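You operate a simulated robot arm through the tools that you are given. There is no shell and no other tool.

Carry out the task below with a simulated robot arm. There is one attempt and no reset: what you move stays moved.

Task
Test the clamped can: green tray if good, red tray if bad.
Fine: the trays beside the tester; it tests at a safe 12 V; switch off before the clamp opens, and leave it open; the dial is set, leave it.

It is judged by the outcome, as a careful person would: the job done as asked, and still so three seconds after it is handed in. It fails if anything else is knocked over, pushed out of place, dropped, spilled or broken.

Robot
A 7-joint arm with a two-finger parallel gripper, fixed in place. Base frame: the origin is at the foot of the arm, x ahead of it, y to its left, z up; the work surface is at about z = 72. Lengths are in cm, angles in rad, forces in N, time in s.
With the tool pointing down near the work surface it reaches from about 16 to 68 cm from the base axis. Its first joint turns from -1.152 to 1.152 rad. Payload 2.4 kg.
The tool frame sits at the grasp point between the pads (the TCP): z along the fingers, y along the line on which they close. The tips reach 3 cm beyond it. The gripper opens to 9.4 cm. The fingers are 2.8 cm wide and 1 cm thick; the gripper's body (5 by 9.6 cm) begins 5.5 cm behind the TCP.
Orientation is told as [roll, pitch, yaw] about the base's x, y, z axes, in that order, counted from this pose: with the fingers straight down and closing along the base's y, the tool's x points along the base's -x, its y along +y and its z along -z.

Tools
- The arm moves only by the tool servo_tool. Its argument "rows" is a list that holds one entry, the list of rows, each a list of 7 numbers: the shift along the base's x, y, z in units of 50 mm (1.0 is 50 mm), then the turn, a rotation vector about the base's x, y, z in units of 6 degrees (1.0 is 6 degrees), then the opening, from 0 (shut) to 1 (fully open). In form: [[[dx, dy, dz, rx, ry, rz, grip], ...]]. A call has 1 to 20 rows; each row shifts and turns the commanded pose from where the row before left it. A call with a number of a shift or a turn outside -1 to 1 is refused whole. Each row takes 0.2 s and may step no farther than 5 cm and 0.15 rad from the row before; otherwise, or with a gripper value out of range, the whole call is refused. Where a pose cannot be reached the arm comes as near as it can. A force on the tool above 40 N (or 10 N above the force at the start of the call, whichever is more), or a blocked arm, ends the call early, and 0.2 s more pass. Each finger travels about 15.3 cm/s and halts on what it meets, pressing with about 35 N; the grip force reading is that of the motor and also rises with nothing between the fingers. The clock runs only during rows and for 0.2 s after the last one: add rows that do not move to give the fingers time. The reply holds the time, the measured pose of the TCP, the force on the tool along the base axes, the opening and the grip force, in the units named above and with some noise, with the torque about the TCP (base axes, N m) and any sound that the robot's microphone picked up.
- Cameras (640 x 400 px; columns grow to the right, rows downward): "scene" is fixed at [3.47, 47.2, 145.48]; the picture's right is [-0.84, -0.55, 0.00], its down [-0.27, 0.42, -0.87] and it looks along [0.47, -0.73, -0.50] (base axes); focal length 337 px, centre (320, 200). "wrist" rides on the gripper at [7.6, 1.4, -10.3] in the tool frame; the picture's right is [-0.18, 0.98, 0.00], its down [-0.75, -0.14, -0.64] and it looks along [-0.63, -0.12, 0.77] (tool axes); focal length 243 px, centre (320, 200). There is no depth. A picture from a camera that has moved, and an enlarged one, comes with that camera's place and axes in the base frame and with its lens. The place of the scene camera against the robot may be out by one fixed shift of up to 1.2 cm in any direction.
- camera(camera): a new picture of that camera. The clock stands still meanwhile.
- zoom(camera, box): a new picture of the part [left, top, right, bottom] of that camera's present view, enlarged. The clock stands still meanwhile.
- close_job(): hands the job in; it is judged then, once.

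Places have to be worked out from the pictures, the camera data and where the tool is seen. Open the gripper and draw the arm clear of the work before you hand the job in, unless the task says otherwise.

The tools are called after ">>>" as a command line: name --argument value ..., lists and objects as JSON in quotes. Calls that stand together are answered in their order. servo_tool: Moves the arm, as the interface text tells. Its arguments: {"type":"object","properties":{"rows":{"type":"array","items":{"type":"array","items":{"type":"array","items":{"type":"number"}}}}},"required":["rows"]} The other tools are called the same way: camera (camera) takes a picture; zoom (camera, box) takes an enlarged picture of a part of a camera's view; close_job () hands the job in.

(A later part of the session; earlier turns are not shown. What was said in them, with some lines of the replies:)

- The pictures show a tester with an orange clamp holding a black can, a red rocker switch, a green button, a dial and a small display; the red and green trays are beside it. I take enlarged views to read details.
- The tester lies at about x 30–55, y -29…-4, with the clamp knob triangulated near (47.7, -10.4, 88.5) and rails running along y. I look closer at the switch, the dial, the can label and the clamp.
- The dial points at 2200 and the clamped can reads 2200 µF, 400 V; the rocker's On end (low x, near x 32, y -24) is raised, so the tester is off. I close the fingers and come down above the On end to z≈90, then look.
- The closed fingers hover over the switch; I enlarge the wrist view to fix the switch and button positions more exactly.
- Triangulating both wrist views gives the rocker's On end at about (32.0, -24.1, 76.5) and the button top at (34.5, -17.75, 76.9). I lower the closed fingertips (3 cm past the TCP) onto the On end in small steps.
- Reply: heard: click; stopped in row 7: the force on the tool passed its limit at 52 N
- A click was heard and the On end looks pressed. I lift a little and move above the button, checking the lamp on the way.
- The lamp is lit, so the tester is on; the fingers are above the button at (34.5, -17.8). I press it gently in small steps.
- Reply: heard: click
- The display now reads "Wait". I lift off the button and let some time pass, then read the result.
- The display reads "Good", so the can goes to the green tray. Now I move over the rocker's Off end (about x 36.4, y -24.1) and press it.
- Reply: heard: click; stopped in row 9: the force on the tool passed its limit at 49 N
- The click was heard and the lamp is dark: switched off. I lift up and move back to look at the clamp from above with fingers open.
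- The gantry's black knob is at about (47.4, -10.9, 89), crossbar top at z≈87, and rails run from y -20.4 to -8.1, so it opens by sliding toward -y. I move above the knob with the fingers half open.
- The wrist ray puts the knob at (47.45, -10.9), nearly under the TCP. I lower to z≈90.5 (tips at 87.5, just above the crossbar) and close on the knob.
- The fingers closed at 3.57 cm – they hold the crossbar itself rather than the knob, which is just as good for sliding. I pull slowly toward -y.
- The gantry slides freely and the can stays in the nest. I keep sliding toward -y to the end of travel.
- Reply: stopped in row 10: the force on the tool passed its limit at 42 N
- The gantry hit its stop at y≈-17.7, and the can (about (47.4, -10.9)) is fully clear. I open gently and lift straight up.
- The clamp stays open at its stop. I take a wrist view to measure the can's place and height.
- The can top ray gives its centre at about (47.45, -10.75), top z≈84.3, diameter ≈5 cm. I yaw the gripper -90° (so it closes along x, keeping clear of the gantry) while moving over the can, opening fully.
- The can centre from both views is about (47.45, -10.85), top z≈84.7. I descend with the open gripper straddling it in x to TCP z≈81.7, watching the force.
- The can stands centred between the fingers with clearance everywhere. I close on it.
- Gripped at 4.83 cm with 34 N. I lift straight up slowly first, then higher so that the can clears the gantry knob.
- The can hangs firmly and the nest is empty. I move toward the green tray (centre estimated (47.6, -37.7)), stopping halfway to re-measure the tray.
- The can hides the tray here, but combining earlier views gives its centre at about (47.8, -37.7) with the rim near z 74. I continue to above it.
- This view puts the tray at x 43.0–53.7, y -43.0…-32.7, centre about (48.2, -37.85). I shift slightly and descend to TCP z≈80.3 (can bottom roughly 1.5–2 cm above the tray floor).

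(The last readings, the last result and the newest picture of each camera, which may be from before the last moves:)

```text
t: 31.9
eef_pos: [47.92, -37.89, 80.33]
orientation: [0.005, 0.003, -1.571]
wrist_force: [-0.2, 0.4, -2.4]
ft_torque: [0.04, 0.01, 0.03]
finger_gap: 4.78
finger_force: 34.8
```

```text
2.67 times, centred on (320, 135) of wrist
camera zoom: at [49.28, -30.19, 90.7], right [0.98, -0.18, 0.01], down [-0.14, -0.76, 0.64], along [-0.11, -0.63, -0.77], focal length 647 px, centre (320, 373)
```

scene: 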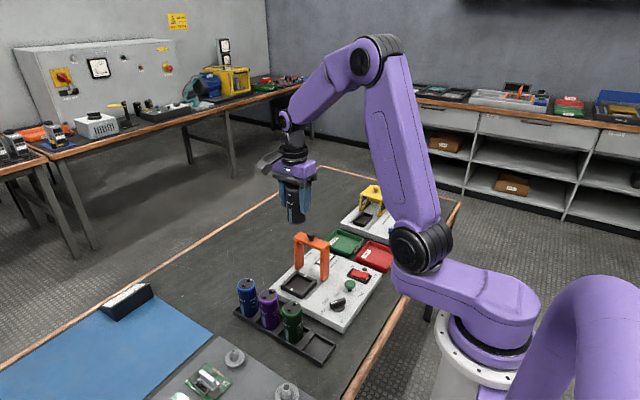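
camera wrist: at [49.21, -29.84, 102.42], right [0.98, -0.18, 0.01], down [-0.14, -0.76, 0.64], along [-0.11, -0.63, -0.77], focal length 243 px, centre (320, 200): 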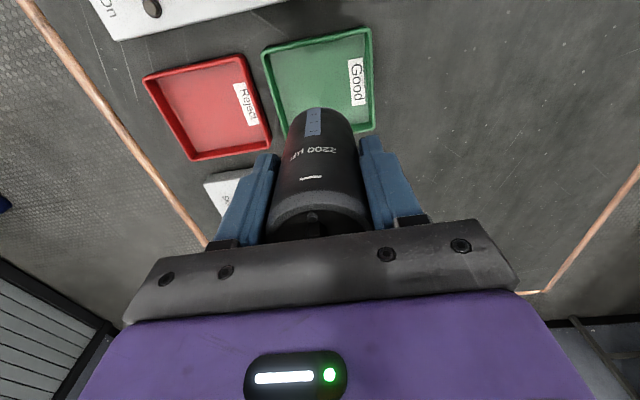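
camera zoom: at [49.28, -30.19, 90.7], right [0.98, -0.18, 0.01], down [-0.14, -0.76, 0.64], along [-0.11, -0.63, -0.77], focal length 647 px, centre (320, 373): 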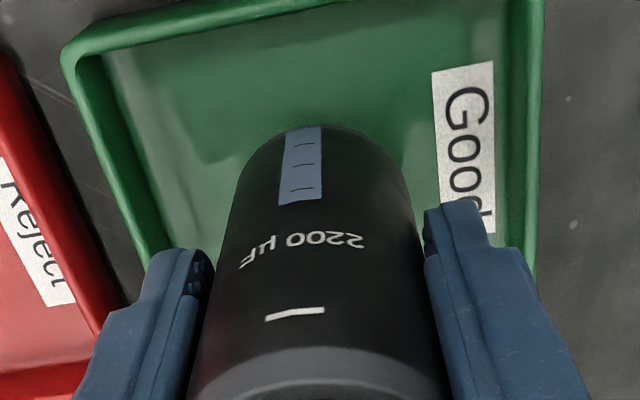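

The can is above the tray floor, well inside the walls. I lower it in 2 mm steps while watching the force.

>>> servo_tool --rows '[[[0, 0, -0.04, 0, 0, 0, 0.2], [0, 0, -0.04, 0, 0, 0, 0.2], [0, 0, -0.04, 0, 0, 0, 0.2], [0, 0, -0.04, 0, 0, 0, 0.2], [0, 0, -0.04, 0, 0, 0, 0.2]]]'

>>> zoom --camera "scene" --box '[310, 190, 410, 280]'

```text
t: 33.1
eef_pos: [47.91, -37.78, 79.4]
orientation: [0.005, 0.004, -1.571]
wrist_force: [-0.1, 0.5, -2.3]
ft_torque: [0.02, 0.0, -0.02]
finger_gap: 4.8
finger_force: 35.2
```

```text
4.44 times, centred on (360, 235) of scene
camera zoom: at [3.47, 47.19, 145.48], right [-0.84, -0.55, 0.0], down [-0.27, 0.42, -0.87], along [0.47, -0.73, -0.5], focal length 1500 px, centre (142, 44)
```

zoom: 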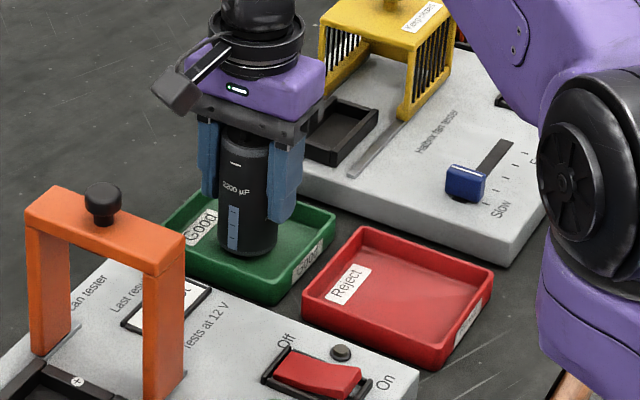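

No contact yet. I keep lowering in finer steps.

>>> servo_tool --rows '[[[0, 0, -0.03, 0, 0, 0, 0.2], [0, 0, -0.03, 0, 0, 0, 0.2], [0, 0, -0.03, 0, 0, 0, 0.2], [0, 0, -0.03, 0, 0, 0, 0.2]]]'

```text
t: 34.1
eef_pos: [47.83, -37.88, 78.86]
orientation: [0.004, 0.004, -1.57]
wrist_force: [-0.4, 0.1, -3.1]
ft_torque: [0.0, 0.0, 0.0]
finger_gap: 4.74
finger_force: 35.0
```

Still hanging free (-3 N is the can's weight). A few more 1–1.5 mm steps.

>>> servo_tool --rows '[[[0, 0, -0.02, 0, 0, 0, 0.2], [0, 0, -0.02, 0, 0, 0, 0.2], [0, 0, -0.02, 0, 0, 0, 0.2]]]'

>>> zoom --camera "scene" --box '[330, 210, 390, 270]'

```text
t: 34.9
eef_pos: [48.06, -38.1, 78.86]
orientation: [0.007, 0.002, -1.571]
wrist_force: [-8.2, 0.0, 28.1]
ft_torque: [-0.02, 1.04, 0.01]
finger_gap: 4.71
finger_force: 34.8
```

```text
6.67 times, centred on (360, 240) of scene
camera zoom: at [3.41, 47.23, 145.47], right [-0.84, -0.55, 0.0], down [-0.27, 0.42, -0.87], along [0.47, -0.73, -0.5], focal length 2249 px, centre (53, -67)
```

zoom: 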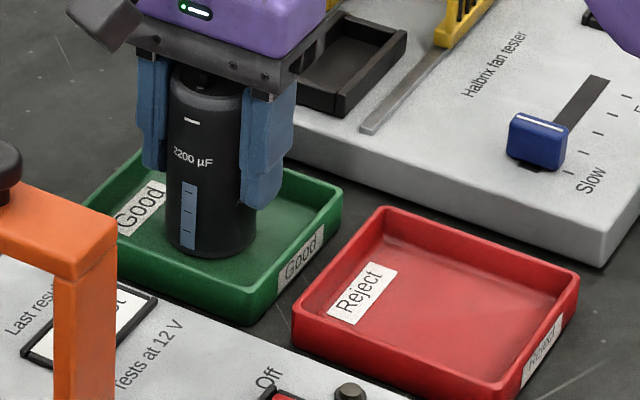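

Contact: 28 N, the can stands on the tray floor. I relax the push by raising about 3 mm in steps, until the force is near zero.

>>> servo_tool --rows '[[[0, 0, 0.02, 0, 0, 0, 0.2], [0, 0, 0.02, 0, 0, 0, 0.2], [0, 0, 0, 0, 0, 0, 0.2]]]'

```text
t: 35.7
eef_pos: [48.09, -37.93, 78.77]
orientation: [0.007, 0.005, -1.569]
wrist_force: [-1.7, -3.7, 11.1]
ft_torque: [-0.42, 0.26, 0.15]
finger_gap: 4.68
finger_force: 35.2
```

>>> servo_tool --rows '[[[0, 0, 0.015, 0, 0, 0, 0.2], [0, 0, 0, 0, 0, 0, 0.2]]]'

```text
t: 36.3
eef_pos: [48.01, -37.6, 78.78]
orientation: [0.003, 0.007, -1.57]
wrist_force: [0.8, -0.9, 1.4]
ft_torque: [-0.12, -0.02, 0.01]
finger_gap: 4.7
finger_force: 34.8
```

The load is now nearly zero. I open the fingers gradually to about 6.4 cm, then check that the can stands.

>>> servo_tool --rows '[[[0, 0, 0, 0, 0, 0, 0.52], [0, 0, 0, 0, 0, 0, 0.58], [0, 0, 0, 0, 0, 0, 0.64], [0, 0, 0, 0, 0, 0, 0.68], [0, 0, 0, 0, 0, 0, 0.68]]]'

>>> zoom --camera "scene" --box '[310, 190, 410, 280]'

>>> camera --camera "wrist"

```text
t: 37.5
eef_pos: [48.04, -37.94, 78.95]
orientation: [0.007, 0.003, -1.57]
wrist_force: [-0.6, -0.7, 0.3]
ft_torque: [0.03, -0.01, -0.01]
finger_gap: 6.36
finger_force: 0.0
```

```text
4.44 times, centred on (360, 235) of scene
camera zoom: at [3.47, 47.2, 145.48], right [-0.84, -0.55, 0.0], down [-0.27, 0.42, -0.87], along [0.47, -0.73, -0.5], focal length 1500 px, centre (142, 44)
```

zoom: 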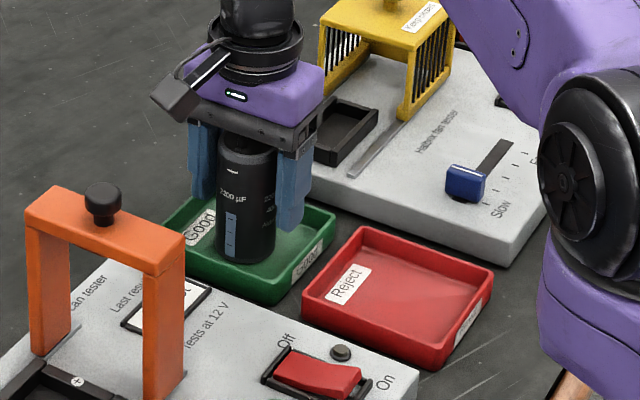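

```text
taken
camera wrist: at [49.32, -30.25, 89.18], right [0.98, -0.18, 0.01], down [-0.14, -0.76, 0.64], along [-0.11, -0.63, -0.77], focal length 243 px, centre (320, 200)
```

wrist: 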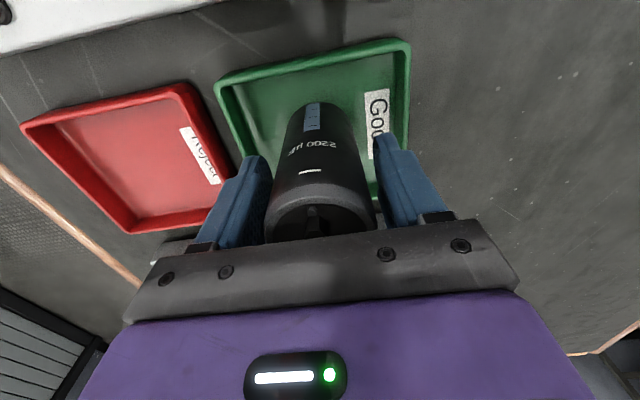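

The can stands upright in the green tray and the fingers are free of it on both sides. I lift straight up and then open fully and draw back.

>>> servo_tool --rows '[[[0, 0, 0.2, 0, 0, 0, 0.68], [0, 0, 0.5, 0, 0, 0, 0.68], [0, 0, 0.8, 0, 0, 0, 0.68], [0, 0, 0.9, 0, 0, 0, 0.68], [0, 0, 0.9, 0, 0, 0, 0.68], [0, 0, 0.9, 0, 0, 0, 1], [-0.5, 0.3, 0.5, 0, 0, 0, 1], [-0.6, 0.3, 0.3, 0, 0, 0, 1], [-0.6, 0.3, 0.3, 0, 0, 0, 1], [0, 0, 0, 0, 0, 0, 1]]]'

>>> camera --camera "scene"

>>> zoom --camera "scene" --box '[220, 190, 420, 350]'

>>> camera --camera "wrist"

```text
t: 39.7
eef_pos: [39.53, -33.43, 105.62]
orientation: [0.005, 0.005, -1.569]
wrist_force: [-1.2, 0.4, 0.2]
ft_torque: [0.0, -0.02, 0.02]
finger_gap: 9.4
finger_force: 0.0
```

```text
taken
```

scene: 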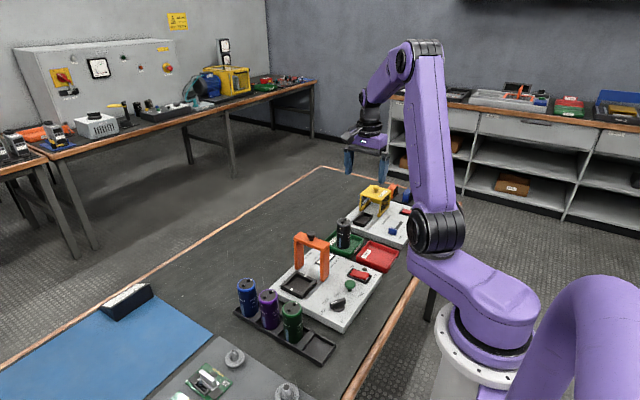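

```text
2.50 times, centred on (320, 270) of scene
camera zoom: at [3.46, 47.2, 145.48], right [-0.84, -0.55, 0.0], down [-0.27, 0.42, -0.87], along [0.47, -0.73, -0.5], focal length 844 px, centre (320, 25)
```

zoom: 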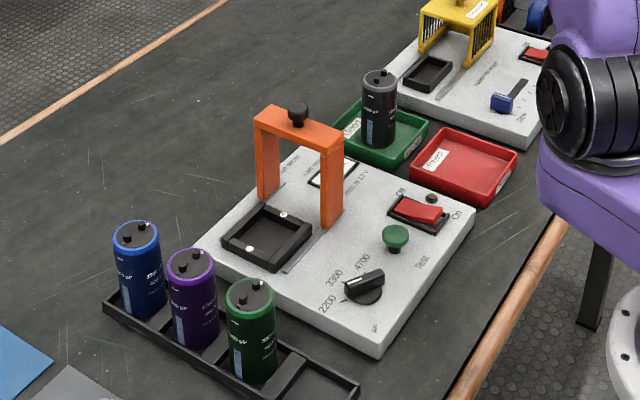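

```text
taken
camera wrist: at [40.92, -25.83, 115.92], right [0.98, -0.18, 0.0], down [-0.14, -0.76, 0.64], along [-0.11, -0.63, -0.77], focal length 243 px, centre (320, 200)
```

wrist: 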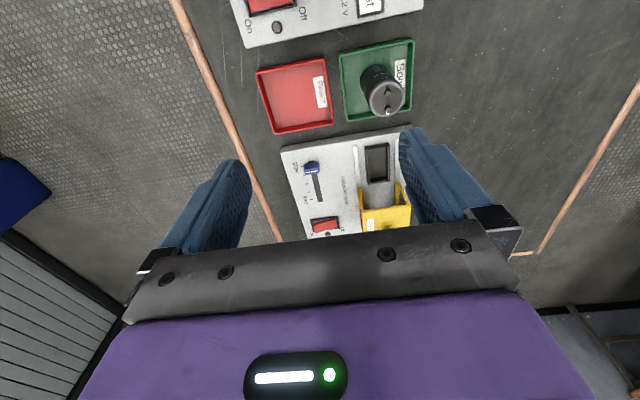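

The can stands upright in the green tray. The switch is off with its lamp dark, the clamp is open, the dial is still at 2200, and nothing else has moved. The gripper is open and the arm is clear, so I hand the job in.

>>> close_job

```text
The job is handed in.
```

The clamped can tested **Good** and is now standing upright in the green tray.

- **Test:** I switched the tester on and pressed Test. The display went from "Wait" to "Good". The can is marked 2200 µF, which matches the dial setting.
- **Switch and clamp:** I switched the tester off and its lamp went dark before I slid the clamp open. The clamp is still open, and I didn't touch the dial.
- **Display now:** it went back to "No test" by the time I had lifted the can out.
- **Surroundings:** nothing else looked moved in the final pictures. The gripper is open and the arm is clear of the work.
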